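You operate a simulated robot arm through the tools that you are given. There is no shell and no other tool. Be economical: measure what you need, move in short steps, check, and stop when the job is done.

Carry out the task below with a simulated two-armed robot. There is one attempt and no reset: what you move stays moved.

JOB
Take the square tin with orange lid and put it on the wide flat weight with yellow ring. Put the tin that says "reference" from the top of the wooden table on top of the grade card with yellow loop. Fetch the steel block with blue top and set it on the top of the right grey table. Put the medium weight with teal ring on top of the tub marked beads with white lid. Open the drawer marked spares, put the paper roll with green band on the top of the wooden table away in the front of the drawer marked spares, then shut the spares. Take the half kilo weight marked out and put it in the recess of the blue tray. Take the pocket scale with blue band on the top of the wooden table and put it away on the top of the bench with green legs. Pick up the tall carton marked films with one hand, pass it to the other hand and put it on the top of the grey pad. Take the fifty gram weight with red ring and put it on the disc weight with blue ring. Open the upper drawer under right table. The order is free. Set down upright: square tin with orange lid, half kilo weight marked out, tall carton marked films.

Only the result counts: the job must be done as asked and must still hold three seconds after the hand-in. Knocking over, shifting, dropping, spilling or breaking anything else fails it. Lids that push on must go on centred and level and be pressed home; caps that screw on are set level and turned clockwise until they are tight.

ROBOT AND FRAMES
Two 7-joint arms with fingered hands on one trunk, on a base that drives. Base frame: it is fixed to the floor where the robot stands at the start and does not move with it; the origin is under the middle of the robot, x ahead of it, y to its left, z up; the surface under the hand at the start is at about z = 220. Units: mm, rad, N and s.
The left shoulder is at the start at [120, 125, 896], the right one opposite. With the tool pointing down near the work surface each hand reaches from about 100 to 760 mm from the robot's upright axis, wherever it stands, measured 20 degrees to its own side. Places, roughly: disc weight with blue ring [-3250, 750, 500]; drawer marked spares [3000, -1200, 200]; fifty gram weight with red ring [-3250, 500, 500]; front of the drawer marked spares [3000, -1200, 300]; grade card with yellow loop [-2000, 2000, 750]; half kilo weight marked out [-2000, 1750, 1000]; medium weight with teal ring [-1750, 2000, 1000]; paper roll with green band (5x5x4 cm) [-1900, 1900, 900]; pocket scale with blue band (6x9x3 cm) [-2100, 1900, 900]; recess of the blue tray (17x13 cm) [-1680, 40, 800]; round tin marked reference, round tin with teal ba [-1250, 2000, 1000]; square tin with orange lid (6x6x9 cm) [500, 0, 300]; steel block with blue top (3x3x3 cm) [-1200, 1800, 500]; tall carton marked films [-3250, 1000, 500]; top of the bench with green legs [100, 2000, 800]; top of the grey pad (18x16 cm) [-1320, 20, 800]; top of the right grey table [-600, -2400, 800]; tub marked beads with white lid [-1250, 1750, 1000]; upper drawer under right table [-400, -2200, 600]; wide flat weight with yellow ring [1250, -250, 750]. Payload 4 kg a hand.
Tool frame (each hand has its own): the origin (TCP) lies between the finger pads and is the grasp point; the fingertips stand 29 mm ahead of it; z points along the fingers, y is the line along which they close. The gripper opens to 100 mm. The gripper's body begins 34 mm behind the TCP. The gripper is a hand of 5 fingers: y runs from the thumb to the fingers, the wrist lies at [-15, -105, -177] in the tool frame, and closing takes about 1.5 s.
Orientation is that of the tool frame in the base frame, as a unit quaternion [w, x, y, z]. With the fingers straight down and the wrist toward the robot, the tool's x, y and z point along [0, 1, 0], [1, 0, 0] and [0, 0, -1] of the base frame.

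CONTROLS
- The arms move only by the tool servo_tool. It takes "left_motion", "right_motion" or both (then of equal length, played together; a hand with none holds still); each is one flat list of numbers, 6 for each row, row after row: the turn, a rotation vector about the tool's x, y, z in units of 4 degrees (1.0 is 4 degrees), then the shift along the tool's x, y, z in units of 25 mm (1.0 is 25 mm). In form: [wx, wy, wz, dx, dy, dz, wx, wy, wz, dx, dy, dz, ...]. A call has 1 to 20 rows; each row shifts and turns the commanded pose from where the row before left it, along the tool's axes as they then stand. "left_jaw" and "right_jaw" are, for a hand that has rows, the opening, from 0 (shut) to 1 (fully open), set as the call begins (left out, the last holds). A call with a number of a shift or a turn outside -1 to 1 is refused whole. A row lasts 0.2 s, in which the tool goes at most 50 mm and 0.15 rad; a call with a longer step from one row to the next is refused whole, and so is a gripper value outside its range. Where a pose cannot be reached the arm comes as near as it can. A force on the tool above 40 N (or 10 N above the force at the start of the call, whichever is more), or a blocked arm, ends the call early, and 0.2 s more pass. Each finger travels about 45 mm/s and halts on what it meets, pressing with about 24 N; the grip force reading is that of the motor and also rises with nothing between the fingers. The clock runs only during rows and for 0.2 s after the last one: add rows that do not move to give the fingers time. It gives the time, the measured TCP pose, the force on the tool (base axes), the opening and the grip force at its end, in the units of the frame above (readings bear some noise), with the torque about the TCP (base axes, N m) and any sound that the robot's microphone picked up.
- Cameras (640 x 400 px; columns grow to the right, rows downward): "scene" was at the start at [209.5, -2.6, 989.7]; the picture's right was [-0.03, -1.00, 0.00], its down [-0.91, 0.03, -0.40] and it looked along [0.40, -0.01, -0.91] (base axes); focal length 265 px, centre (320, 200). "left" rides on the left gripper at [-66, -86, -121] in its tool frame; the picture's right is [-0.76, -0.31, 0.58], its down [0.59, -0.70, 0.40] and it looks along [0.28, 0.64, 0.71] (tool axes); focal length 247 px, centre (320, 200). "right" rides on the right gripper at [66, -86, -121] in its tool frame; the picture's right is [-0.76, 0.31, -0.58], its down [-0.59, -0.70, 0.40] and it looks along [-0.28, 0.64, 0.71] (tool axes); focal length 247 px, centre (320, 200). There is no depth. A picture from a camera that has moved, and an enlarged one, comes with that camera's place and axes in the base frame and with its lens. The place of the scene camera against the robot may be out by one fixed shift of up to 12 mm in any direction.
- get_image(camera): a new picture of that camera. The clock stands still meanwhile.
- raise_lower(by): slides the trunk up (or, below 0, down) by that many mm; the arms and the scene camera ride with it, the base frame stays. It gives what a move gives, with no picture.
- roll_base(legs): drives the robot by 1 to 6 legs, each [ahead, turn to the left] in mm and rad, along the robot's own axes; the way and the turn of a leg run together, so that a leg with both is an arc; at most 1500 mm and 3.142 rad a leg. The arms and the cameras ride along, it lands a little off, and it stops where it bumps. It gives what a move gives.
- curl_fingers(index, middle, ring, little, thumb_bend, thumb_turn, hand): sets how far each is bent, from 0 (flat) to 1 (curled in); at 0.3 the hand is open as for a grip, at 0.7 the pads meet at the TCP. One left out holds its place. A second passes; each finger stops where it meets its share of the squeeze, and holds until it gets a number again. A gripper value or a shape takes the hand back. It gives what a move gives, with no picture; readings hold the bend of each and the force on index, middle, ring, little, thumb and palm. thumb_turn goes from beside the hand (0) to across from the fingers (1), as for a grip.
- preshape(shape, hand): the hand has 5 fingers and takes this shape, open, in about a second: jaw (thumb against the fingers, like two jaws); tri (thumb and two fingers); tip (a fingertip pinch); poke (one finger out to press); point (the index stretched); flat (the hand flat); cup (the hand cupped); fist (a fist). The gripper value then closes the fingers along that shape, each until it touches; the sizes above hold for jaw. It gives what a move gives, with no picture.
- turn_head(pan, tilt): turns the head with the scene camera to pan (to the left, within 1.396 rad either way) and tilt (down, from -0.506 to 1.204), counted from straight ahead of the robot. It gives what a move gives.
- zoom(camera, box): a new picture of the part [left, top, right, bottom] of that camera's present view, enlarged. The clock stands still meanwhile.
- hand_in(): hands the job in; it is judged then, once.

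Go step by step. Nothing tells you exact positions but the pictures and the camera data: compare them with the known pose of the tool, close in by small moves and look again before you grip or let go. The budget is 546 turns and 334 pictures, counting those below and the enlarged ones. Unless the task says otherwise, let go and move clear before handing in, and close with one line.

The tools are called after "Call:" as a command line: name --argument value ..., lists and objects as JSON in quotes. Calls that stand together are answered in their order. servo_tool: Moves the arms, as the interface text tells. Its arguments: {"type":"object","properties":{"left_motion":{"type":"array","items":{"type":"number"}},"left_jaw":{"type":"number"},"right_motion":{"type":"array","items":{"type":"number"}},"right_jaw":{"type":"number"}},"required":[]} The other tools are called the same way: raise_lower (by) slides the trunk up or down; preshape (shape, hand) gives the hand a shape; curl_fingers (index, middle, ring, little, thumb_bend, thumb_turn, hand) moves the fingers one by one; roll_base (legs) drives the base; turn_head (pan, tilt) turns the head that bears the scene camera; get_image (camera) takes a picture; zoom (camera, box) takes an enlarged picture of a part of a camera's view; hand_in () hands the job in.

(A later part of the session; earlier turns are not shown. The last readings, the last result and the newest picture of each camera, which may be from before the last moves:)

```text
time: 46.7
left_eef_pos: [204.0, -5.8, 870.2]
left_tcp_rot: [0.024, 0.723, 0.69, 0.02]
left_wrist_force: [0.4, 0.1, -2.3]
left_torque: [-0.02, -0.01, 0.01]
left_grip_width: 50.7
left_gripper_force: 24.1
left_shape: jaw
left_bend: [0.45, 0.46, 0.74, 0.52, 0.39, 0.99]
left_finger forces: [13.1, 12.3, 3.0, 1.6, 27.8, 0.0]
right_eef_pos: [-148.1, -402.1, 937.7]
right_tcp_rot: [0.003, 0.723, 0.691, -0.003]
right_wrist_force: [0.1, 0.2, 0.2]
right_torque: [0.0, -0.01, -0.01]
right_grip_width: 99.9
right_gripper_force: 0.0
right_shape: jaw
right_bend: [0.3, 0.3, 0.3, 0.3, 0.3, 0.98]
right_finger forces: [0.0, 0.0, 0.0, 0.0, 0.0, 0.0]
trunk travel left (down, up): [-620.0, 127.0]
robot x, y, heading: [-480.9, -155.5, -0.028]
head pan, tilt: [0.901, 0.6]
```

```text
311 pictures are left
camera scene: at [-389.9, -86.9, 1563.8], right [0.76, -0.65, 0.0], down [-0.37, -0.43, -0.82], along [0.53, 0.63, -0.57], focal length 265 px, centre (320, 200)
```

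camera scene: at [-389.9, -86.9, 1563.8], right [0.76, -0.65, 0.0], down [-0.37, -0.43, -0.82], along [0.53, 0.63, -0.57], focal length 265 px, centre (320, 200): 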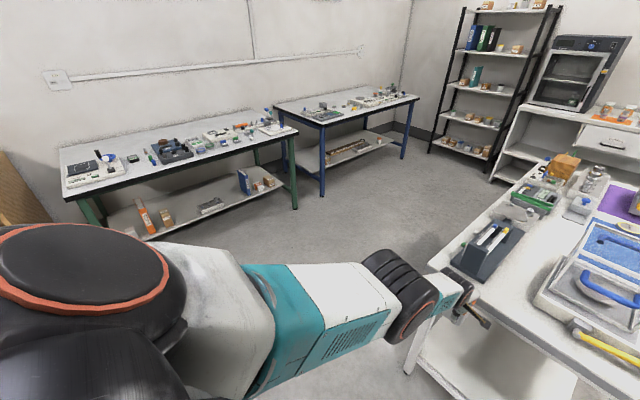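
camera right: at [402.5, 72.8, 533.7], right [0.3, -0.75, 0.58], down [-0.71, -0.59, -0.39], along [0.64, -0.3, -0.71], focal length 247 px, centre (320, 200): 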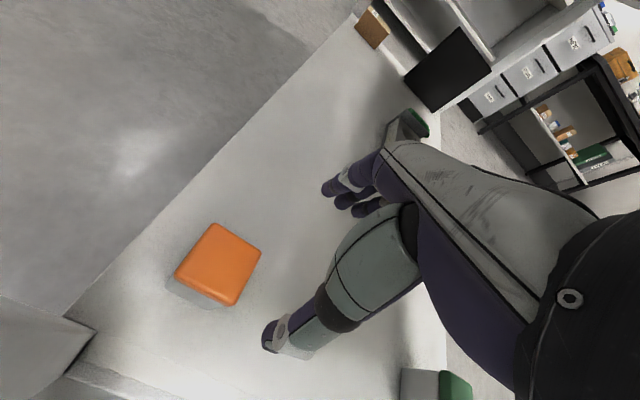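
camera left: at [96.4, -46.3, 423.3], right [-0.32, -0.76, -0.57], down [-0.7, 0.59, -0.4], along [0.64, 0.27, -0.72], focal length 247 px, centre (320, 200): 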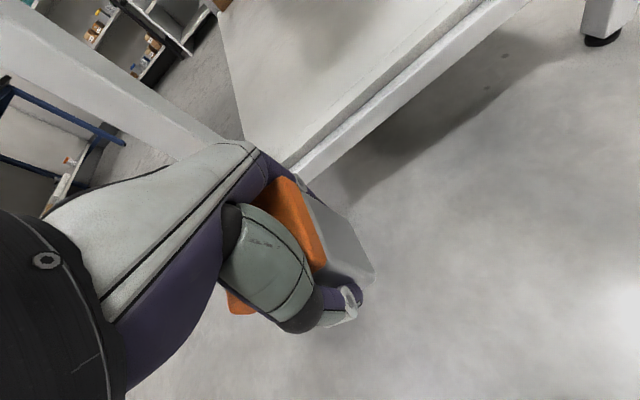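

The turn was blocked; I'll look down ahead to see what's touching.

Call:
turn_head --pan 0.1 --tilt 1.1

Call:
get_image --camera "scene"

Call:
get_image --camera "left"

Call:
get_image --camera "right"

```text
time: 47.9
left_eef_pos: [204.7, -5.8, 871.0]
left_tcp_rot: [0.024, 0.722, 0.691, 0.019]
left_wrist_force: [0.0, -0.4, -2.0]
left_torque: [-0.02, -0.01, 0.04]
left_grip_width: 50.6
left_gripper_force: 24.3
left_shape: jaw
left_bend: [0.45, 0.46, 0.74, 0.52, 0.39, 0.99]
left_finger forces: [13.1, 12.4, 3.2, 1.6, 27.8, 0.1]
right_eef_pos: [-148.8, -401.9, 937.4]
right_tcp_rot: [0.003, 0.723, 0.691, -0.003]
right_wrist_force: [-1.0, -0.2, 0.1]
right_torque: [0.0, 0.03, -0.01]
right_grip_width: 99.8
right_gripper_force: 0.0
right_shape: jaw
right_bend: [0.3, 0.3, 0.3, 0.3, 0.3, 0.98]
right_finger forces: [0.1, 0.0, 0.0, 0.1, 0.1, 0.0]
trunk travel left (down, up): [-620.0, 127.0]
robot x, y, heading: [-478.0, -152.9, -0.035]
head pan, tilt: [0.099, 1.1]
```

```text
310 pictures are left
camera scene: at [-384.1, -150.0, 1525.2], right [0.07, -1.0, 0.0], down [-0.89, -0.06, -0.45], along [0.45, 0.03, -0.89], focal length 265 px, centre (320, 200)
```

scene: 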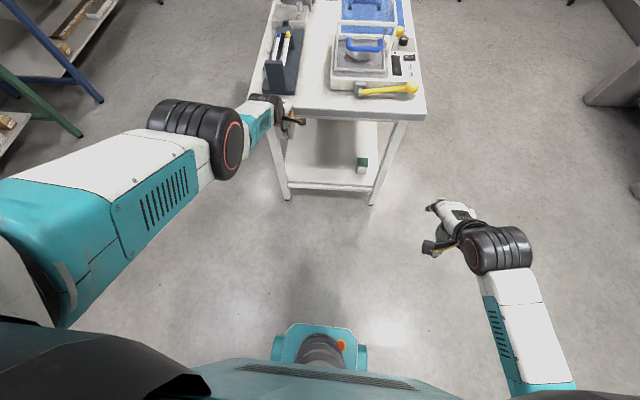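

```text
309 pictures are left
camera left: at [108.5, -68.2, 985.3], right [-0.3, -0.75, -0.59], down [-0.65, 0.62, -0.44], along [0.7, 0.25, -0.67], focal length 247 px, centre (320, 200)
```

left: 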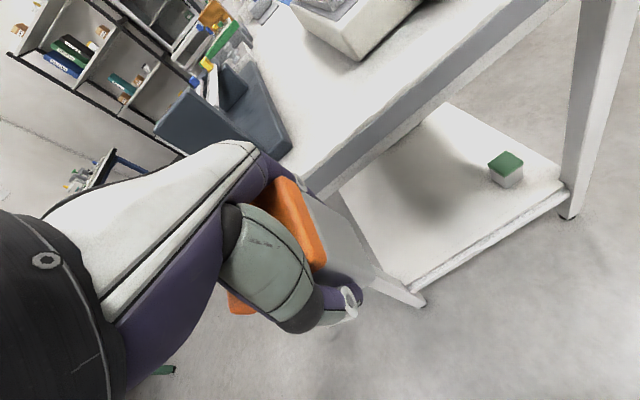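

```text
308 pictures are left
camera right: at [-231.0, -332.2, 1055.9], right [0.27, -0.76, 0.58], down [-0.73, -0.56, -0.39], along [0.63, -0.32, -0.71], focal length 247 px, centre (320, 200)
```

right: 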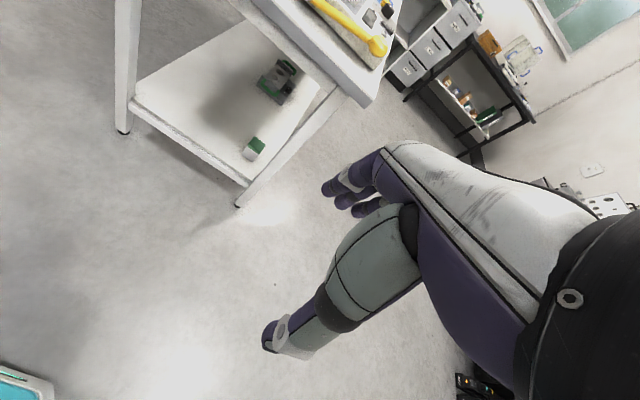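

Recomputing, the tabletop is actually at about z = 834, x ≥ 315, y −469…162. Nothing in front seems touching; I'll look to both sides.

Call:
turn_head --pan 1.39 --tilt 0.9

Call:
get_image --camera "scene"

Call:
turn_head --pan -1.39 --tilt 0.9

Call:
get_image --camera "scene"

```text
time: 49.3
left_eef_pos: [203.9, -7.1, 870.4]
left_tcp_rot: [0.025, 0.722, 0.691, 0.02]
left_wrist_force: [-0.6, -0.3, -2.5]
left_torque: [-0.04, -0.01, 0.01]
left_grip_width: 50.5
left_gripper_force: 23.4
left_shape: jaw
left_bend: [0.45, 0.46, 0.74, 0.52, 0.39, 0.99]
left_finger forces: [13.1, 12.4, 3.1, 1.7, 27.8, 0.0]
right_eef_pos: [-148.4, -401.2, 937.0]
right_tcp_rot: [0.004, 0.723, 0.691, -0.003]
right_wrist_force: [-0.4, 0.8, 0.2]
right_torque: [-0.03, 0.0, -0.02]
right_grip_width: 99.9
right_gripper_force: 0.0
right_shape: jaw
right_bend: [0.3, 0.3, 0.3, 0.3, 0.3, 0.98]
right_finger forces: [0.0, 0.0, 0.0, 0.0, 0.0, 0.1]
trunk travel left (down, up): [-620.0, 127.0]
robot x, y, heading: [-481.7, -156.0, -0.031]
head pan, tilt: [1.389, 0.901]
```

```text
307 pictures are left
camera scene: at [-431.0, -80.5, 1539.0], right [0.98, -0.21, 0.0], down [-0.17, -0.77, -0.62], along [0.13, 0.61, -0.78], focal length 265 px, centre (320, 200)
```

scene: 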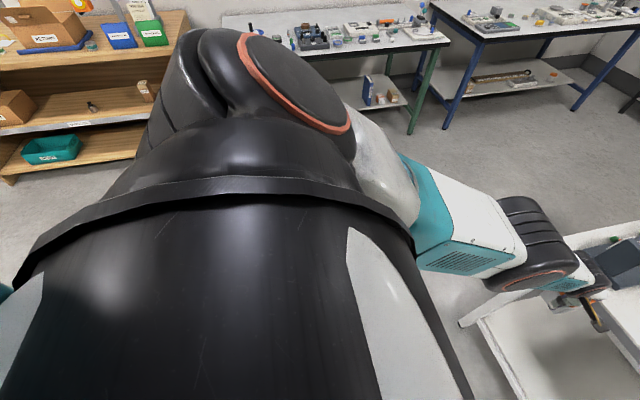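

```text
time: 51.8
left_eef_pos: [204.1, -6.3, 870.9]
left_tcp_rot: [0.025, 0.722, 0.691, 0.021]
left_wrist_force: [-0.1, 0.3, -1.8]
left_torque: [0.0, 0.0, 0.0]
left_grip_width: 50.6
left_gripper_force: 24.0
left_shape: jaw
left_bend: [0.45, 0.46, 0.74, 0.52, 0.39, 0.99]
left_finger forces: [13.0, 12.3, 3.1, 1.5, 27.9, 0.1]
right_eef_pos: [-148.1, -402.4, 937.3]
right_tcp_rot: [0.004, 0.723, 0.691, -0.002]
right_wrist_force: [0.3, -0.5, 0.5]
right_torque: [0.0, 0.02, 0.02]
right_grip_width: 99.7
right_gripper_force: 0.0
right_shape: jaw
right_bend: [0.3, 0.3, 0.3, 0.3, 0.3, 0.98]
right_finger forces: [0.1, 0.0, 0.0, 0.0, 0.0, 0.0]
trunk travel left (down, up): [-620.0, 127.0]
robot x, y, heading: [-477.9, -151.8, -0.032]
head pan, tilt: [-1.389, 0.901]
```

```text
306 pictures are left
camera scene: at [-436.0, -228.9, 1539.0], right [-0.99, -0.15, 0.0], down [-0.12, 0.78, -0.62], along [0.09, -0.61, -0.78], focal length 265 px, centre (320, 200)
```

scene: 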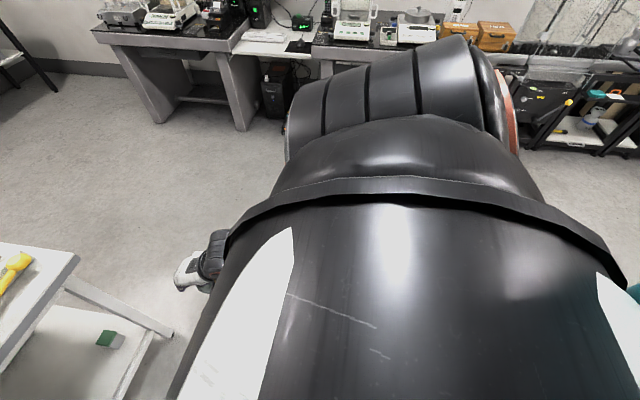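

Nothing is near the sides, so I'll simply back away further from the table and retry the turn.

Call:
roll_base --legs '[[-120, 0], [0, -0.4]]'

```text
time: 53.2
left_eef_pos: [88.8, -4.8, 868.5]
left_tcp_rot: [0.023, 0.723, 0.691, 0.019]
left_wrist_force: [0.2, -0.2, -2.4]
left_torque: [-0.03, 0.01, 0.04]
left_grip_width: 50.9
left_gripper_force: 24.2
left_shape: jaw
left_bend: [0.45, 0.46, 0.74, 0.52, 0.39, 0.99]
left_finger forces: [12.9, 12.4, 3.1, 1.6, 27.5, 0.0]
right_eef_pos: [-263.6, -398.9, 936.1]
right_tcp_rot: [0.004, 0.724, 0.69, -0.004]
right_wrist_force: [0.2, -0.2, 0.1]
right_torque: [0.0, 0.0, 0.02]
right_grip_width: 99.8
right_gripper_force: 0.0
right_shape: jaw
right_bend: [0.3, 0.3, 0.3, 0.3, 0.3, 0.98]
right_finger forces: [0.0, 0.0, 0.0, 0.0, 0.0, 0.0]
trunk travel left (down, up): [-620.0, 127.0]
robot x, y, heading: [-594.5, -147.4, -0.039]
head pan, tilt: [-1.389, 0.901]
stopped in leg 2: the robot was blocked; the commanded pose is now the measured one
```

Call:
roll_base --legs '[[0, 0.3]]'

```text
time: 54.2
left_eef_pos: [70.7, 60.4, 868.6]
left_tcp_rot: [0.023, 0.69, 0.723, 0.021]
left_wrist_force: [-0.1, -0.2, -1.6]
left_torque: [-0.01, 0.01, 0.01]
left_grip_width: 50.9
left_gripper_force: 24.3
left_shape: jaw
left_bend: [0.45, 0.46, 0.74, 0.52, 0.39, 0.99]
left_finger forces: [12.8, 12.2, 3.1, 1.5, 27.6, 0.0]
right_eef_pos: [-243.3, -369.5, 937.8]
right_tcp_rot: [0.004, 0.691, 0.722, -0.003]
right_wrist_force: [0.0, -1.0, 0.6]
right_torque: [0.02, -0.01, 0.0]
right_grip_width: 99.9
right_gripper_force: 0.0
right_shape: jaw
right_bend: [0.3, 0.3, 0.3, 0.3, 0.3, 0.98]
right_finger forces: [0.0, 0.0, 0.0, 0.0, 0.0, 0.0]
trunk travel left (down, up): [-620.0, 127.0]
robot x, y, heading: [-597.3, -149.4, 0.049]
head pan, tilt: [-1.389, 0.901]
stopped in leg 1: the robot was blocked; the commanded pose is now the measured one
```

Turning both ways stops; perhaps the left arm presses on the robot's own body. I'll move the left hand out a bit, level it, and retry.

Call:
servo_tool --left_motion '[0, 0, 0, 0.8, -0.8, 0, 0, 0, 0, 0.8, -0.8, 0, 0, 0, 0, 0.8, -0.8, 0, 0, 0, 0, 0.8, -0.8, 0, 0, 0, 0, 0, 0, 0]'

Call:
roll_base --legs '[[0, -0.3]]'

```text
time: 55.4
left_eef_pos: [29.7, 142.6, 831.1]
left_tcp_rot: [0.022, 0.689, 0.724, 0.021]
left_wrist_force: [-0.1, -0.3, -1.1]
left_torque: [-0.02, 0.0, 0.02]
left_grip_width: 50.7
left_gripper_force: 23.8
left_shape: jaw
left_bend: [0.45, 0.46, 0.74, 0.52, 0.39, 0.99]
left_finger forces: [12.8, 12.3, 3.2, 1.5, 27.3, 0.1]
left hand out of reach, approached as far as the arm can: row 1, 2, 3, 4
right_eef_pos: [-244.3, -369.3, 937.3]
right_tcp_rot: [0.004, 0.691, 0.723, -0.003]
right_wrist_force: [-0.8, -0.6, 0.2]
right_torque: [0.03, 0.02, -0.01]
right_grip_width: 100.1
right_gripper_force: 0.1
right_shape: jaw
right_bend: [0.3, 0.3, 0.3, 0.3, 0.3, 0.98]
right_finger forces: [0.1, 0.1, 0.1, 0.0, 0.1, 0.0]
trunk travel left (down, up): [-620.0, 127.0]
robot x, y, heading: [-595.1, -151.9, 0.047]
head pan, tilt: [-1.389, 0.901]
```

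```text
time: 56.4
left_eef_pos: [53.9, 81.7, 831.2]
left_tcp_rot: [0.024, 0.723, 0.69, 0.018]
left_wrist_force: [0.0, -0.5, -1.6]
left_torque: [0.0, 0.0, -0.02]
left_grip_width: 50.8
left_gripper_force: 23.8
left_shape: jaw
left_bend: [0.45, 0.46, 0.74, 0.52, 0.39, 0.99]
left_finger forces: [12.7, 12.2, 3.0, 1.6, 27.2, 0.1]
right_eef_pos: [-265.0, -399.4, 937.0]
right_tcp_rot: [0.003, 0.723, 0.691, -0.004]
right_wrist_force: [0.1, -0.4, 0.4]
right_torque: [-0.03, -0.01, -0.02]
right_grip_width: 100.0
right_gripper_force: 0.0
right_shape: jaw
right_bend: [0.3, 0.3, 0.3, 0.3, 0.3, 0.98]
right_finger forces: [0.0, 0.0, 0.0, 0.1, 0.0, 0.0]
trunk travel left (down, up): [-620.0, 127.0]
robot x, y, heading: [-595.2, -153.8, -0.038]
head pan, tilt: [-1.389, 0.901]
stopped in leg 1: the robot was blocked; the commanded pose is now the measured one
```

I'll lower the trunk for driving, since turns worked at low height.

Call:
raise_lower --by -400

Call:
roll_base --legs '[[0, -0.4]]'

```text
time: 60.3
left_eef_pos: [-8.1, 83.6, 322.3]
left_tcp_rot: [-0.042, 0.722, 0.69, -0.046]
left_wrist_force: [1.4, -0.3, -1.1]
left_torque: [-0.02, 0.01, -0.01]
left_grip_width: 50.8
left_gripper_force: 24.1
left_shape: jaw
left_bend: [0.45, 0.46, 0.74, 0.52, 0.39, 0.99]
left_finger forces: [12.7, 12.2, 3.1, 1.5, 26.9, 0.0]
right_eef_pos: [-265.2, -399.9, 535.5]
right_tcp_rot: [0.004, 0.723, 0.691, -0.004]
right_wrist_force: [0.6, -0.7, -0.4]
right_torque: [-0.01, -0.02, 0.03]
right_grip_width: 100.0
right_gripper_force: 0.0
right_shape: jaw
right_bend: [0.3, 0.3, 0.3, 0.3, 0.3, 0.98]
right_finger forces: [0.0, 0.0, 0.0, 0.1, 0.1, 0.1]
trunk travel left (down, up): [-220.0, 527.0]
robot x, y, heading: [-594.0, -146.3, -0.036]
head pan, tilt: [-1.389, 0.901]
```

```text
time: 61.0
left_eef_pos: [-10.0, 83.5, 322.2]
left_tcp_rot: [-0.041, 0.72, 0.691, -0.048]
left_wrist_force: [0.9, 1.1, -1.1]
left_torque: [-0.02, -0.01, -0.01]
left_grip_width: 50.9
left_gripper_force: 24.1
left_shape: jaw
left_bend: [0.45, 0.46, 0.74, 0.52, 0.39, 0.99]
left_finger forces: [12.7, 12.2, 3.1, 1.6, 27.0, 0.1]
right_eef_pos: [-263.0, -400.3, 536.5]
right_tcp_rot: [0.004, 0.724, 0.69, -0.005]
right_wrist_force: [0.0, -0.6, 1.5]
right_torque: [-0.01, 0.04, 0.03]
right_grip_width: 100.0
right_gripper_force: 0.0
right_shape: jaw
right_bend: [0.3, 0.3, 0.3, 0.3, 0.3, 0.98]
right_finger forces: [0.1, 0.1, 0.0, 0.0, 0.0, 0.0]
trunk travel left (down, up): [-220.0, 527.0]
robot x, y, heading: [-598.0, -153.1, -0.041]
head pan, tilt: [-1.389, 0.901]
stopped in leg 1: the robot was blocked; the commanded pose is now the measured one
```

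The left arm shifted oddly as the trunk moved, which suggests something is touching it. I'll take pictures at this height.

Call:
turn_head --pan 0.6 --tilt 0.9

Call:
get_image --camera "scene"

Call:
turn_head --pan -0.8 --tilt 1.0

Call:
get_image --camera "scene"

Call:
get_image --camera "left"

```text
time: 62.9
left_eef_pos: [-10.1, 83.2, 323.3]
left_tcp_rot: [-0.042, 0.721, 0.69, -0.048]
left_wrist_force: [-0.5, -0.2, -1.5]
left_torque: [-0.03, 0.01, -0.01]
left_grip_width: 50.9
left_gripper_force: 24.2
left_shape: jaw
left_bend: [0.45, 0.46, 0.74, 0.52, 0.39, 0.99]
left_finger forces: [12.7, 12.1, 3.1, 1.6, 27.1, 0.1]
right_eef_pos: [-264.4, -400.4, 536.2]
right_tcp_rot: [0.004, 0.724, 0.69, -0.004]
right_wrist_force: [-0.1, 0.6, -0.3]
right_torque: [0.01, 0.0, -0.02]
right_grip_width: 99.8
right_gripper_force: 0.1
right_shape: jaw
right_bend: [0.3, 0.3, 0.3, 0.3, 0.3, 0.98]
right_finger forces: [0.1, 0.2, 0.0, 0.1, 0.1, 0.0]
trunk travel left (down, up): [-220.0, 527.0]
robot x, y, heading: [-592.5, -151.8, -0.04]
head pan, tilt: [0.6, 0.901]
```

```text
305 pictures are left
camera scene: at [-430.6, -114.6, 1132.9], right [0.53, -0.85, 0.0], down [-0.66, -0.42, -0.62], along [0.53, 0.33, -0.78], focal length 265 px, centre (320, 200)
```

scene: 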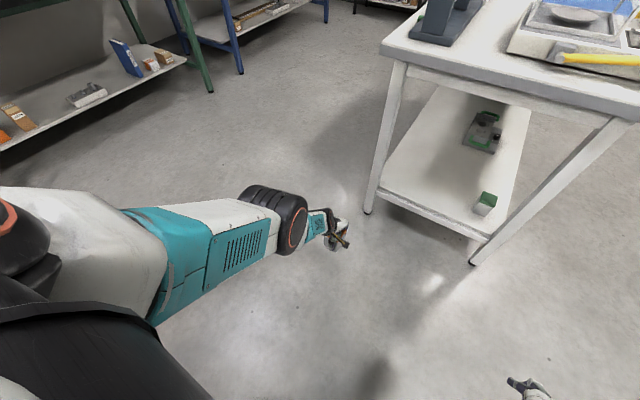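

```text
time: 64.4
left_eef_pos: [-9.4, 82.8, 322.2]
left_tcp_rot: [-0.042, 0.721, 0.69, -0.047]
left_wrist_force: [0.1, -0.3, -1.2]
left_torque: [0.04, 0.01, 0.0]
left_grip_width: 50.5
left_gripper_force: 24.2
left_shape: jaw
left_bend: [0.45, 0.46, 0.74, 0.52, 0.39, 0.99]
left_finger forces: [12.7, 12.2, 3.1, 1.6, 27.0, 0.0]
right_eef_pos: [-264.9, -400.2, 537.6]
right_tcp_rot: [0.004, 0.724, 0.69, -0.005]
right_wrist_force: [0.0, -1.2, 0.9]
right_torque: [0.0, 0.03, 0.0]
right_grip_width: 99.9
right_gripper_force: 0.1
right_shape: jaw
right_bend: [0.3, 0.3, 0.3, 0.3, 0.3, 0.98]
right_finger forces: [0.1, 0.0, 0.1, 0.0, 0.1, 0.1]
trunk travel left (down, up): [-220.0, 527.0]
robot x, y, heading: [-595.3, -150.4, -0.036]
head pan, tilt: [-0.799, 1.0]
```

```text
304 pictures are left
camera scene: at [-447.7, -206.6, 1125.7], right [-0.74, -0.67, 0.0], down [-0.56, 0.62, -0.54], along [0.36, -0.4, -0.84], focal length 265 px, centre (320, 200)
```

scene: 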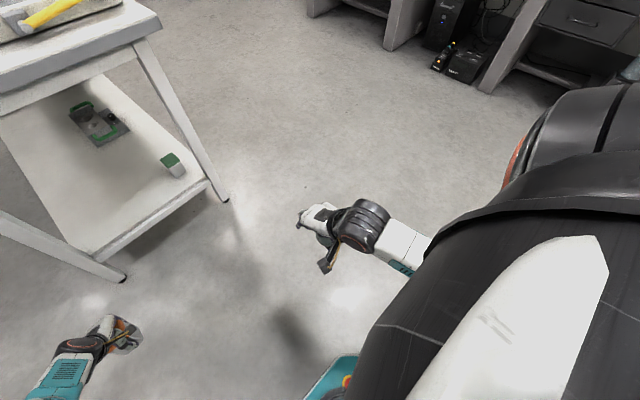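

```text
303 pictures are left
camera left: at [-81.8, 21.5, 452.8], right [-0.41, -0.74, -0.53], down [-0.72, 0.62, -0.31], along [0.56, 0.25, -0.79], focal length 247 px, centre (320, 200)
```

left: 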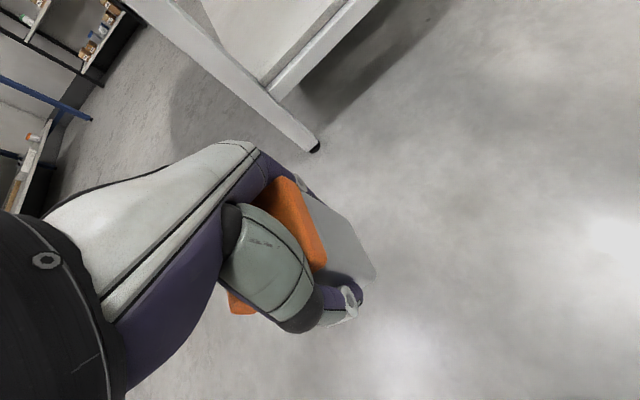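

I suspect the stretched left arm is rubbing on the robot's own mast. I'll bring the hand back to a relaxed posture and level it.

Call:
servo_tool --left_motion '[-0.3, 0, 0, 0.1, -0.7, -0.8, -0.3, 0, 0, 0.1, -0.7, -0.8, -0.3, 0, 0, 0.1, -0.7, -0.8, -0.3, 0, 0, 0.1, -0.7, -0.8, -0.3, 0, 0, 0.1, -0.7, -0.8, -0.3, 0, 0, 0.1, -0.7, -0.8, 0, 0, 0, 0.1, -0.7, -0.8, 0, 0, 0, 0.1, -0.7, -0.8, 0, 0, 0, 0, 0, 0]'

Call:
roll_base --legs '[[0, -0.4]]'

```text
time: 66.4
left_eef_pos: [-9.6, 141.2, 327.2]
left_tcp_rot: [0.004, 0.722, 0.692, -0.004]
left_wrist_force: [-0.1, -0.8, -0.8]
left_torque: [-0.01, -0.01, -0.03]
left_grip_width: 50.6
left_gripper_force: 24.0
left_shape: jaw
left_bend: [0.45, 0.46, 0.74, 0.52, 0.39, 0.99]
left_finger forces: [12.6, 12.1, 3.2, 1.6, 27.0, 0.2]
left hand out of reach, approached as far as the arm can: row 1, 2, 3, 4, 5, 6, 7, 8
right_eef_pos: [-264.8, -400.4, 536.4]
right_tcp_rot: [0.004, 0.723, 0.691, -0.004]
right_wrist_force: [0.2, 0.5, -0.2]
right_torque: [-0.03, 0.02, -0.04]
right_grip_width: 99.9
right_gripper_force: 0.1
right_shape: jaw
right_bend: [0.3, 0.3, 0.3, 0.3, 0.3, 0.98]
right_finger forces: [0.0, 0.0, 0.0, 0.0, 0.1, 0.1]
trunk travel left (down, up): [-220.0, 527.0]
robot x, y, heading: [-594.1, -148.6, -0.036]
head pan, tilt: [-0.799, 1.0]
```

```text
time: 67.1
left_eef_pos: [-9.7, 141.5, 326.5]
left_tcp_rot: [0.003, 0.722, 0.692, -0.005]
left_wrist_force: [-1.1, -0.7, -1.9]
left_torque: [-0.04, 0.02, 0.0]
left_grip_width: 50.9
left_gripper_force: 23.3
left_shape: jaw
left_bend: [0.45, 0.46, 0.74, 0.52, 0.39, 0.99]
left_finger forces: [12.5, 12.1, 3.2, 1.6, 27.0, 0.0]
right_eef_pos: [-264.4, -400.6, 536.5]
right_tcp_rot: [0.004, 0.723, 0.691, -0.004]
right_wrist_force: [0.5, -0.4, -0.2]
right_torque: [0.01, 0.01, 0.03]
right_grip_width: 99.6
right_gripper_force: 0.1
right_shape: jaw
right_bend: [0.3, 0.3, 0.3, 0.3, 0.3, 0.98]
right_finger forces: [0.0, 0.0, 0.0, 0.0, 0.0, 0.1]
trunk travel left (down, up): [-220.0, 527.0]
robot x, y, heading: [-596.3, -152.8, -0.036]
head pan, tilt: [-0.799, 1.0]
stopped in leg 1: the robot was blocked; the commanded pose is now the measured one
```

Call:
servo_tool --left_motion '[0, 0, 0, 0, 0, -0.8, 0, 0, 0, 0, 0, -0.8, 0, 0, 0, 0, 0, -0.8, 0, 0, 0, 0, 0, 0]'

Call:
turn_head --pan 1.0 --tilt 0.5

Call:
get_image --camera "scene"

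```text
time: 68.1
left_eef_pos: [19.3, 149.1, 353.0]
left_tcp_rot: [0.004, 0.722, 0.692, -0.006]
left_wrist_force: [0.4, -0.3, -1.1]
left_torque: [-0.02, 0.01, -0.01]
left_grip_width: 50.9
left_gripper_force: 24.0
left_shape: jaw
left_bend: [0.45, 0.46, 0.74, 0.52, 0.39, 0.99]
left_finger forces: [12.5, 12.1, 3.0, 1.6, 27.0, 0.0]
left hand out of reach, approached as far as the arm can: row 1, 2, 3
right_eef_pos: [-264.5, -400.7, 536.4]
right_tcp_rot: [0.005, 0.724, 0.69, -0.004]
right_wrist_force: [-0.5, -0.3, 0.1]
right_torque: [-0.01, -0.01, -0.03]
right_grip_width: 99.9
right_gripper_force: 0.1
right_shape: jaw
right_bend: [0.3, 0.3, 0.3, 0.3, 0.3, 0.98]
right_finger forces: [0.0, 0.1, 0.0, 0.1, 0.1, 0.0]
trunk travel left (down, up): [-220.0, 527.0]
robot x, y, heading: [-593.6, -150.9, -0.037]
head pan, tilt: [-0.799, 1.0]
```

```text
time: 69.9
left_eef_pos: [18.8, 149.1, 352.0]
left_tcp_rot: [0.003, 0.722, 0.692, -0.005]
left_wrist_force: [-0.5, 0.8, -1.7]
left_torque: [-0.01, -0.01, 0.0]
left_grip_width: 50.7
left_gripper_force: 24.3
left_shape: jaw
left_bend: [0.45, 0.46, 0.74, 0.52, 0.39, 0.99]
left_finger forces: [12.6, 12.0, 3.0, 1.6, 26.9, 0.0]
right_eef_pos: [-264.7, -401.1, 536.9]
right_tcp_rot: [0.004, 0.724, 0.69, -0.005]
right_wrist_force: [0.5, 0.9, 0.2]
right_torque: [-0.01, -0.01, -0.03]
right_grip_width: 100.1
right_gripper_force: 0.0
right_shape: jaw
right_bend: [0.3, 0.3, 0.3, 0.3, 0.3, 0.98]
right_finger forces: [0.0, 0.0, 0.0, 0.0, 0.0, 0.1]
trunk travel left (down, up): [-220.0, 527.0]
robot x, y, heading: [-594.4, -149.4, -0.036]
head pan, tilt: [1.0, 0.499]
```

```text
302 pictures are left
camera scene: at [-442.4, -80.2, 1166.8], right [0.82, -0.57, 0.0], down [-0.27, -0.39, -0.88], along [0.5, 0.72, -0.48], focal length 265 px, centre (320, 200)
```

scene: 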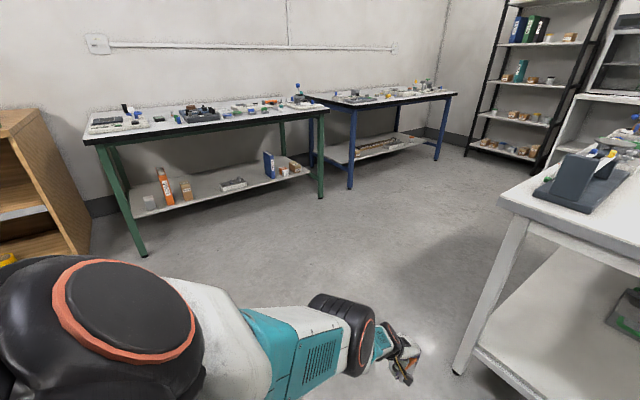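

Call:
servo_tool --left_motion '[0, 0, 0, 0, -0.9, 0, 0, 0, 0, 0, -0.9, 0, 0, 0, 0, 0, -0.9, 0, 0, 0, 0, 0, 0, 0]'

Call:
servo_tool --left_motion '[0, 0, 0, -0.9, 0, 0, 0, 0, 0, -0.9, 0, 0, 0, 0, 0, -0.9, 0, 0, 0, 0, 0, 0, 0, 0]'

```text
time: 70.9
left_eef_pos: [-24.7, 162.6, 320.0]
left_tcp_rot: [0.003, 0.722, 0.692, -0.004]
left_wrist_force: [0.5, 0.2, -0.6]
left_torque: [0.02, 0.0, 0.0]
left_grip_width: 50.6
left_gripper_force: 24.0
left_shape: jaw
left_bend: [0.45, 0.46, 0.74, 0.52, 0.39, 0.99]
left_finger forces: [12.5, 12.2, 3.2, 1.5, 26.9, 0.0]
left hand out of reach, approached as far as the arm can: row 1, 2, 3
right_eef_pos: [-264.8, -399.3, 536.9]
right_tcp_rot: [0.004, 0.724, 0.69, -0.004]
right_wrist_force: [-0.6, -0.1, -0.1]
right_torque: [0.0, 0.02, -0.01]
right_grip_width: 99.7
right_gripper_force: 0.0
right_shape: jaw
right_bend: [0.3, 0.3, 0.3, 0.3, 0.3, 0.98]
right_finger forces: [0.1, 0.0, 0.0, 0.0, 0.0, 0.0]
trunk travel left (down, up): [-220.0, 527.0]
robot x, y, heading: [-597.4, -150.1, -0.035]
head pan, tilt: [1.0, 0.499]
```

```text
time: 71.9
left_eef_pos: [-19.0, 96.4, 311.2]
left_tcp_rot: [0.004, 0.722, 0.692, -0.004]
left_wrist_force: [-0.4, 0.2, -1.6]
left_torque: [-0.04, 0.01, -0.01]
left_grip_width: 50.6
left_gripper_force: 24.0
left_shape: jaw
left_bend: [0.45, 0.46, 0.74, 0.52, 0.39, 0.99]
left_finger forces: [12.4, 12.1, 3.1, 1.6, 26.9, 0.0]
left hand out of reach, approached as far as the arm can: row 1, 2, 3
right_eef_pos: [-264.6, -400.1, 536.4]
right_tcp_rot: [0.004, 0.724, 0.69, -0.005]
right_wrist_force: [-0.2, 0.2, 0.4]
right_torque: [0.0, 0.03, -0.01]
right_grip_width: 99.7
right_gripper_force: 0.1
right_shape: jaw
right_bend: [0.3, 0.3, 0.3, 0.3, 0.3, 0.98]
right_finger forces: [0.0, 0.0, 0.0, 0.0, 0.1, 0.0]
trunk travel left (down, up): [-220.0, 527.0]
robot x, y, heading: [-595.3, -150.4, -0.036]
head pan, tilt: [1.0, 0.499]
```

The left elbow seems locked straight (wrist moves on a sphere). I'll command straight along the line toward the shoulder to unfold it.

Call:
servo_tool --left_motion '[0, 0, 0, -0.2, -0.6, -1, 0, 0, 0, -0.2, -0.6, -1, 0, 0, 0, -0.2, -0.6, -1, 0, 0, 0, -0.2, -0.6, -1, 0, 0, 0, -0.2, -0.6, -1, 0, 0, 0, -0.2, -0.6, -1, 0, 0, 0, -0.2, -0.6, -1, 0, 0, 0, -0.2, -0.6, -1, 0, 0, 0, -0.2, -0.6, -1, 0, 0, 0, -0.2, -0.6, -1, 0, 0, 0, -0.2, -0.6, -1, 0, 0, 0, 0, 0, 0]'

```text
time: 74.5
left_eef_pos: [-19.1, 95.1, 311.8]
left_tcp_rot: [0.002, 0.722, 0.692, -0.004]
left_wrist_force: [-0.5, 0.0, -1.7]
left_torque: [-0.04, 0.05, -0.02]
left_grip_width: 50.6
left_gripper_force: 23.2
left_shape: jaw
left_bend: [0.45, 0.46, 0.74, 0.52, 0.39, 0.99]
left_finger forces: [12.4, 12.1, 3.1, 1.6, 26.9, 0.0]
left hand out of reach, approached as far as the arm can: row 1, 2, 3, 4, 5, 6, 7, 8, 9, 10, 11
right_eef_pos: [-265.2, -401.3, 537.7]
right_tcp_rot: [0.004, 0.724, 0.69, -0.005]
right_wrist_force: [0.3, 0.6, 0.0]
right_torque: [-0.01, 0.0, -0.02]
right_grip_width: 99.9
right_gripper_force: 0.0
right_shape: jaw
right_bend: [0.3, 0.3, 0.3, 0.3, 0.3, 0.98]
right_finger forces: [0.0, 0.0, 0.0, 0.1, 0.0, 0.2]
trunk travel left (down, up): [-220.0, 527.0]
robot x, y, heading: [-590.8, -154.6, -0.038]
head pan, tilt: [1.0, 0.499]
```

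Call:
servo_tool --left_motion '[-0.8, 0, 0, 0, -0.5, -0.5, -0.8, 0, 0, 0, -0.5, -0.5, -0.8, 0, 0, 0, -0.5, -0.5, -0.8, 0, 0, 0, -0.5, -0.5, -0.8, 0, 0, 0, -0.5, -0.5, -0.8, 0, 0, 0, -0.5, -0.5, -0.8, 0, 0, 0, -0.5, -0.5, 0, 0, 0, 0, 0, 0]'

Call:
get_image --camera "scene"

```text
time: 76.3
left_eef_pos: [-70.9, 114.4, 302.1]
left_tcp_rot: [0.145, 0.707, 0.679, 0.131]
left_wrist_force: [-0.3, 0.2, -0.7]
left_torque: [0.04, -0.03, 0.0]
left_grip_width: 50.7
left_gripper_force: 23.5
left_shape: jaw
left_bend: [0.45, 0.46, 0.74, 0.52, 0.39, 0.99]
left_finger forces: [12.0, 12.0, 3.2, 1.4, 26.9, 0.0]
left hand out of reach, approached as far as the arm can: row 1, 2, 3, 4, 5, 6, 7
right_eef_pos: [-264.7, -400.7, 536.8]
right_tcp_rot: [0.004, 0.723, 0.691, -0.005]
right_wrist_force: [0.0, -0.3, -0.1]
right_torque: [0.0, -0.01, -0.02]
right_grip_width: 100.0
right_gripper_force: 0.1
right_shape: jaw
right_bend: [0.3, 0.3, 0.3, 0.3, 0.3, 0.98]
right_finger forces: [0.0, 0.0, 0.1, 0.0, 0.0, 0.1]
trunk travel left (down, up): [-220.0, 527.0]
robot x, y, heading: [-592.2, -151.1, -0.038]
head pan, tilt: [1.0, 0.499]
```

```text
301 pictures are left
camera scene: at [-442.6, -80.2, 1166.8], right [0.82, -0.57, 0.0], down [-0.27, -0.39, -0.88], along [0.5, 0.72, -0.48], focal length 265 px, centre (320, 200)
```

scene: 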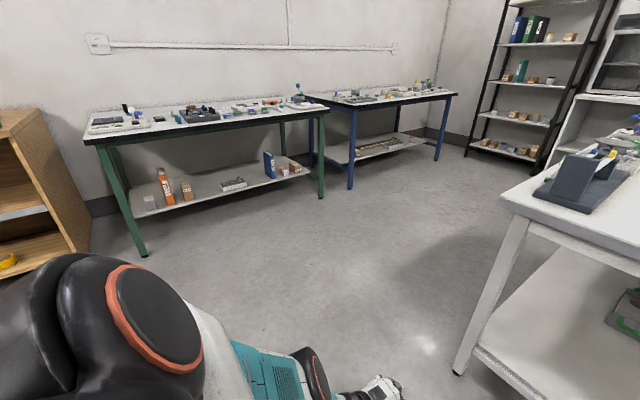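

The elbow looks stuck just at/over straight. I'll first command the hand outward to fully straighten, then inward in one call.

Call:
servo_tool --left_motion '[0, 0, 0, 0.2, 0.4, 0.8, 0, 0, 0, 0.2, 0.4, 0.8, 0, 0, 0, 0.2, 0.4, 0.8, 0, 0, 0, 0.2, 0.4, 0.8, 0, 0, 0, -0.4, 0.2, -0.8, 0, 0, 0, -0.4, 0.2, -0.8, 0, 0, 0, -0.4, 0.2, -0.8, 0, 0, 0, -0.4, 0.2, -0.8, 0, 0, 0, -0.2, 0, -0.8, 0, 0, 0, -0.2, 0, -0.8, 0, 0, 0, -0.2, 0, -0.8, 0, 0, 0, -0.2, 0, -0.8, 0, 0, 0, 0, 0, 0]'

```text
time: 78.6
left_eef_pos: [14.2, 93.2, 514.3]
left_tcp_rot: [0.193, 0.691, 0.665, 0.207]
left_wrist_force: [0.6, -0.2, -1.9]
left_torque: [-0.02, -0.01, 0.03]
left_grip_width: 50.6
left_gripper_force: 24.6
left_shape: jaw
left_bend: [0.45, 0.46, 0.74, 0.52, 0.39, 0.99]
left_finger forces: [11.4, 12.1, 3.1, 1.7, 26.5, 0.0]
left hand out of reach, approached as far as the arm can: row 1, 2, 3, 4, 5
right_eef_pos: [-264.7, -400.4, 536.5]
right_tcp_rot: [0.004, 0.724, 0.69, -0.005]
right_wrist_force: [-0.8, 0.9, 0.3]
right_torque: [0.02, -0.01, 0.0]
right_grip_width: 99.8
right_gripper_force: 0.1
right_shape: jaw
right_bend: [0.3, 0.3, 0.3, 0.3, 0.3, 0.98]
right_finger forces: [0.0, 0.0, 0.1, 0.0, 0.0, 0.0]
trunk travel left (down, up): [-220.0, 527.0]
robot x, y, heading: [-593.6, -152.0, -0.039]
head pan, tilt: [1.0, 0.499]
stopped in row 11 (left hand): the arm was blocked; the commanded pose is now the measured one
```

The elbow unfolded. Testing the turn again.

Call:
roll_base --legs '[[0, -0.4]]'

Call:
get_image --camera "scene"

```text
time: 79.3
left_eef_pos: [14.5, 94.0, 515.5]
left_tcp_rot: [0.192, 0.69, 0.665, 0.209]
left_wrist_force: [-1.0, -0.4, -0.9]
left_torque: [0.02, 0.0, 0.0]
left_grip_width: 50.5
left_gripper_force: 24.4
left_shape: jaw
left_bend: [0.45, 0.46, 0.74, 0.52, 0.39, 0.99]
left_finger forces: [11.3, 12.1, 3.1, 1.6, 26.5, 0.1]
right_eef_pos: [-265.0, -399.7, 535.7]
right_tcp_rot: [0.004, 0.724, 0.69, -0.004]
right_wrist_force: [0.0, 0.7, -0.5]
right_torque: [-0.02, 0.02, -0.03]
right_grip_width: 99.8
right_gripper_force: 0.0
right_shape: jaw
right_bend: [0.3, 0.3, 0.3, 0.3, 0.3, 0.98]
right_finger forces: [0.1, 0.1, 0.0, 0.0, 0.0, 0.0]
trunk travel left (down, up): [-220.0, 527.0]
robot x, y, heading: [-593.7, -152.1, -0.035]
head pan, tilt: [1.0, 0.499]
stopped in leg 1: the robot was blocked; the commanded pose is now the measured one
```

```text
300 pictures are left
camera scene: at [-442.5, -80.2, 1166.8], right [0.82, -0.57, 0.0], down [-0.27, -0.39, -0.88], along [0.5, 0.72, -0.48], focal length 265 px, centre (320, 200)
```

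scene: 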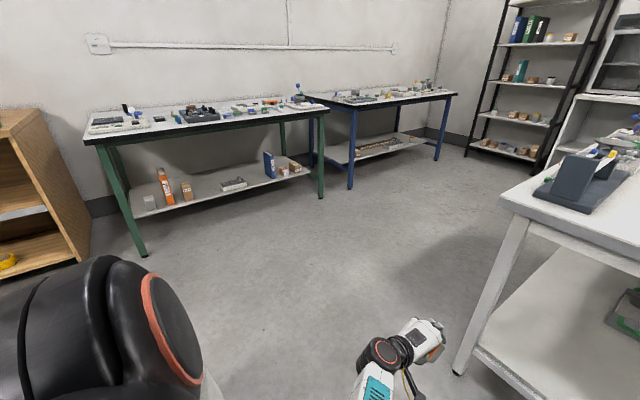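

Call:
roll_base --legs '[[150, 0]]'

Call:
roll_base --legs '[[0, -0.4]]'

```text
time: 80.7
left_eef_pos: [165.0, 90.0, 514.8]
left_tcp_rot: [0.192, 0.691, 0.665, 0.208]
left_wrist_force: [-0.1, 0.7, -2.5]
left_torque: [-0.04, 0.0, 0.03]
left_grip_width: 50.2
left_gripper_force: 24.0
left_shape: jaw
left_bend: [0.45, 0.46, 0.74, 0.52, 0.39, 0.99]
left_finger forces: [11.2, 12.0, 3.1, 1.5, 26.5, 0.1]
right_eef_pos: [-113.9, -406.0, 536.7]
right_tcp_rot: [0.004, 0.724, 0.69, -0.004]
right_wrist_force: [-0.4, 0.2, 0.2]
right_torque: [0.03, 0.03, 0.01]
right_grip_width: 100.1
right_gripper_force: 0.0
right_shape: jaw
right_bend: [0.3, 0.3, 0.3, 0.3, 0.3, 0.98]
right_finger forces: [0.1, 0.0, 0.0, 0.0, 0.0, 0.0]
trunk travel left (down, up): [-220.0, 527.0]
robot x, y, heading: [-443.2, -156.2, -0.041]
head pan, tilt: [1.0, 0.499]
```

```text
time: 82.3
left_eef_pos: [212.7, -164.0, 513.8]
left_tcp_rot: [0.229, 0.808, 0.517, 0.167]
left_wrist_force: [-1.0, 0.8, -1.0]
left_torque: [-0.01, -0.01, 0.0]
left_grip_width: 50.5
left_gripper_force: 24.3
left_shape: jaw
left_bend: [0.45, 0.46, 0.74, 0.52, 0.39, 0.99]
left_finger forces: [11.1, 12.1, 3.1, 1.6, 26.2, 0.1]
right_eef_pos: [-235.3, -513.7, 537.3]
right_tcp_rot: [0.002, 0.845, 0.535, -0.005]
right_wrist_force: [-0.3, -0.1, 0.4]
right_torque: [0.0, 0.02, -0.05]
right_grip_width: 99.9
right_gripper_force: 0.0
right_shape: jaw
right_bend: [0.3, 0.3, 0.3, 0.3, 0.3, 0.98]
right_finger forces: [0.1, 0.0, 0.0, 0.0, 0.0, 0.1]
trunk travel left (down, up): [-220.0, 527.0]
robot x, y, heading: [-441.9, -155.7, -0.436]
head pan, tilt: [1.0, 0.499]
```

It turned fully now, so something behind (the next table) had been blocking at x ≲ −480. Continuing round to the right-hand aisle.

Call:
roll_base --legs '[[0, -1.135], [900, 0], [0, 1.5708]]'

Call:
turn_head --pan 0.5 --tilt 0.5

Call:
get_image --camera "scene"

Call:
get_image --camera "left"

```text
time: 93.8
left_eef_pos: [150.7, -790.6, 514.2]
left_tcp_rot: [0.19, 0.684, 0.672, 0.21]
left_wrist_force: [0.0, -0.1, -1.6]
left_torque: [-0.02, -0.03, 0.01]
left_grip_width: 50.6
left_gripper_force: 24.3
left_shape: jaw
left_bend: [0.45, 0.46, 0.74, 0.52, 0.39, 0.99]
left_finger forces: [9.5, 11.7, 2.8, 1.1, 24.1, 0.0]
right_eef_pos: [-116.8, -1294.8, 536.5]
right_tcp_rot: [0.005, 0.716, 0.698, -0.005]
right_wrist_force: [0.0, 0.3, -0.3]
right_torque: [0.0, 0.0, 0.01]
right_grip_width: 100.1
right_gripper_force: 0.1
right_shape: jaw
right_bend: [0.3, 0.3, 0.3, 0.3, 0.3, 0.98]
right_finger forces: [0.1, 0.0, 0.0, 0.1, 0.1, 0.0]
trunk travel left (down, up): [-220.0, 527.0]
robot x, y, heading: [-454.1, -1050.5, -0.018]
head pan, tilt: [1.0, 0.499]
```

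```text
time: 94.8
left_eef_pos: [149.8, -791.0, 514.8]
left_tcp_rot: [0.19, 0.683, 0.673, 0.211]
left_wrist_force: [0.4, 0.2, -0.4]
left_torque: [-0.03, -0.01, -0.01]
left_grip_width: 50.5
left_gripper_force: 23.7
left_shape: jaw
left_bend: [0.45, 0.46, 0.74, 0.52, 0.39, 0.99]
left_finger forces: [9.4, 11.9, 2.9, 1.1, 24.1, 0.0]
right_eef_pos: [-116.3, -1293.8, 536.8]
right_tcp_rot: [0.004, 0.716, 0.698, -0.005]
right_wrist_force: [0.6, -0.3, -0.2]
right_torque: [-0.01, -0.04, -0.03]
right_grip_width: 99.9
right_gripper_force: 0.1
right_shape: jaw
right_bend: [0.3, 0.3, 0.3, 0.3, 0.3, 0.98]
right_finger forces: [0.0, 0.0, 0.0, 0.0, 0.1, 0.0]
trunk travel left (down, up): [-220.0, 527.0]
robot x, y, heading: [-453.7, -1053.4, -0.018]
head pan, tilt: [0.499, 0.499]
```

```text
299 pictures are left
camera scene: at [-271.0, -1011.1, 1166.8], right [0.46, -0.89, 0.0], down [-0.42, -0.22, -0.88], along [0.78, 0.41, -0.48], focal length 265 px, centre (320, 200)
```

scene: 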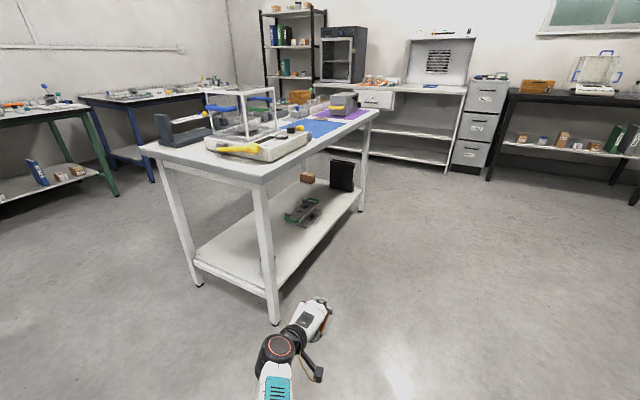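

```text
298 pictures are left
camera left: at [13.4, -859.4, 566.3], right [0.05, -0.74, -0.68], down [-0.37, 0.61, -0.7], along [0.93, 0.29, -0.24], focal length 247 px, centre (320, 200)
```

left: 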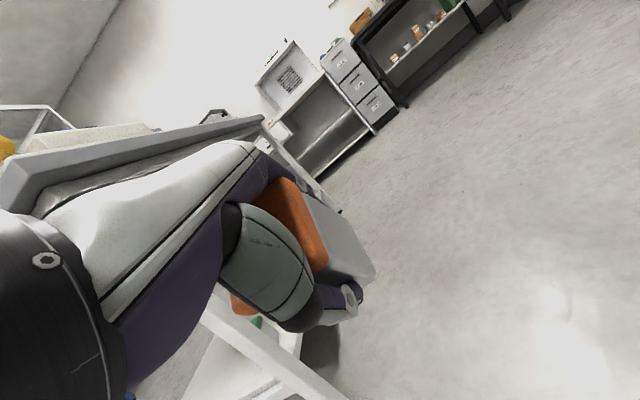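

I can see the aisle and the drawer stack. I'll level the left hand, draw it in, and raise the trunk before driving along the table.

Call:
servo_tool --left_motion '[0.83, 0, 0, 0, 0, 0, 0.83, 0, 0, 0, 0, 0, 0.83, 0, 0, 0, 0, 0, 0.83, 0, 0, 0, 0, 0, 0.83, 0, 0, 0, 0, 0, 0.83, 0, 0, 0, 0, 0, 0.83, 0, 0, 0, 0, 0, 0.83, 0, 0, 0, 0, 0, 0.83, 0, 0, 0, 0, 0, 0.8, 0, 0, 0, 0, 0, 0, 0, 0, 0, -0.8, -0.8, 0, 0, 0, 0, -0.8, -0.8, 0, 0, 0, 0, -0.8, -0.8, 0, 0, 0, 0, -0.8, -0.8, 0, 0, 0, 0, -0.8, -0.8]' --left_jaw 0

Call:
raise_lower --by 280

```text
time: 98.0
left_eef_pos: [50.9, -794.3, 615.0]
left_tcp_rot: [-0.013, 0.709, 0.705, 0.011]
left_wrist_force: [-0.1, -0.4, -2.0]
left_torque: [-0.04, 0.0, -0.03]
left_grip_width: 50.6
left_gripper_force: 24.2
left_shape: jaw
left_bend: [0.45, 0.46, 0.74, 0.52, 0.39, 0.99]
left_finger forces: [9.6, 12.0, 3.0, 1.2, 23.9, 0.1]
right_eef_pos: [-115.9, -1292.9, 536.6]
right_tcp_rot: [0.004, 0.716, 0.698, -0.004]
right_wrist_force: [-0.2, -0.5, -0.3]
right_torque: [0.04, -0.03, 0.02]
right_grip_width: 99.8
right_gripper_force: 0.0
right_shape: jaw
right_bend: [0.3, 0.3, 0.3, 0.3, 0.3, 0.98]
right_finger forces: [0.0, 0.0, 0.0, 0.1, 0.1, 0.1]
trunk travel left (down, up): [-220.0, 527.0]
robot x, y, heading: [-455.4, -1050.5, -0.019]
head pan, tilt: [0.499, 0.499]
```

```text
time: 100.8
left_eef_pos: [52.4, -795.4, 895.3]
left_tcp_rot: [-0.012, 0.71, 0.704, 0.01]
left_wrist_force: [-0.2, 0.0, -1.8]
left_torque: [-0.02, -0.02, 0.01]
left_grip_width: 50.5
left_gripper_force: 23.5
left_shape: jaw
left_bend: [0.45, 0.46, 0.74, 0.52, 0.39, 0.99]
left_finger forces: [9.6, 11.9, 3.0, 1.2, 23.9, 0.0]
right_eef_pos: [-116.7, -1293.4, 815.5]
right_tcp_rot: [0.005, 0.717, 0.697, -0.004]
right_wrist_force: [0.0, -0.6, -0.3]
right_torque: [0.02, -0.02, -0.03]
right_grip_width: 99.9
right_gripper_force: 0.1
right_shape: jaw
right_bend: [0.3, 0.3, 0.3, 0.3, 0.3, 0.98]
right_finger forces: [0.0, 0.1, 0.0, 0.0, 0.1, 0.0]
trunk travel left (down, up): [-500.0, 247.0]
robot x, y, heading: [-454.5, -1052.1, -0.01]
head pan, tilt: [0.499, 0.499]
```

Call:
roll_base --legs '[[1000, 0], [720, 0], [0, 1.585]]'

Call:
turn_head --pan 0.2 --tilt 0.7

Call:
get_image --camera "scene"

```text
time: 113.5
left_eef_pos: [1003.6, -589.5, 894.6]
left_tcp_rot: [-0.016, -0.007, 1.0, -0.002]
left_wrist_force: [0.9, -0.6, -1.3]
left_torque: [0.01, -0.01, 0.01]
left_grip_width: 50.2
left_gripper_force: 23.4
left_shape: jaw
left_bend: [0.45, 0.46, 0.74, 0.52, 0.39, 0.99]
left_finger forces: [9.2, 11.9, 2.8, 1.1, 23.4, 0.0]
right_eef_pos: [1505.7, -747.7, 816.5]
right_tcp_rot: [0.006, 0.003, 1.0, 0.001]
right_wrist_force: [0.1, 0.9, -0.9]
right_torque: [0.03, 0.03, -0.03]
right_grip_width: 99.8
right_gripper_force: 0.1
right_shape: jaw
right_bend: [0.3, 0.3, 0.3, 0.3, 0.3, 0.98]
right_finger forces: [0.0, 0.0, 0.0, 0.0, 0.0, 0.0]
trunk travel left (down, up): [-500.0, 247.0]
robot x, y, heading: [1274.2, -1087.3, 1.58]
head pan, tilt: [0.499, 0.499]
```

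```text
time: 114.3
left_eef_pos: [1002.7, -588.7, 895.4]
left_tcp_rot: [-0.017, -0.007, 1.0, -0.002]
left_wrist_force: [-0.3, -0.1, -2.0]
left_torque: [0.0, -0.05, -0.01]
left_grip_width: 50.3
left_gripper_force: 24.1
left_shape: jaw
left_bend: [0.45, 0.46, 0.74, 0.52, 0.39, 0.99]
left_finger forces: [9.1, 11.9, 2.8, 1.0, 23.4, 0.1]
right_eef_pos: [1505.6, -747.0, 818.3]
right_tcp_rot: [0.007, 0.004, 1.0, 0.0]
right_wrist_force: [0.3, -0.2, 0.3]
right_torque: [-0.01, 0.03, -0.01]
right_grip_width: 100.1
right_gripper_force: 0.0
right_shape: jaw
right_bend: [0.3, 0.3, 0.3, 0.3, 0.3, 0.98]
right_finger forces: [0.0, 0.0, 0.1, 0.0, 0.0, 0.0]
trunk travel left (down, up): [-500.0, 247.0]
robot x, y, heading: [1271.9, -1087.7, 1.578]
head pan, tilt: [0.201, 0.7]
```

```text
297 pictures are left
camera scene: at [1258.1, -971.4, 1434.7], right [0.98, 0.2, 0.0], down [0.13, -0.63, -0.77], along [-0.16, 0.75, -0.64], focal length 265 px, centre (320, 200)
```

scene: 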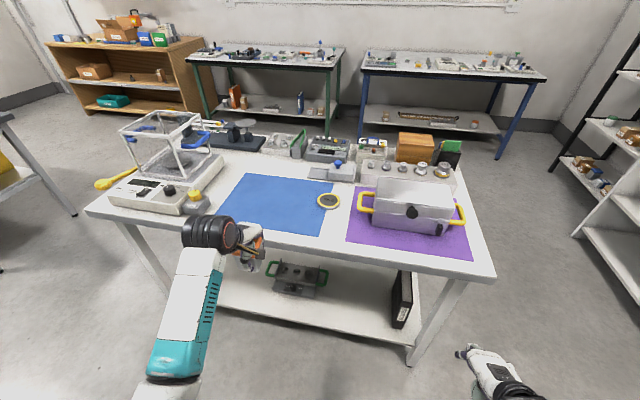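

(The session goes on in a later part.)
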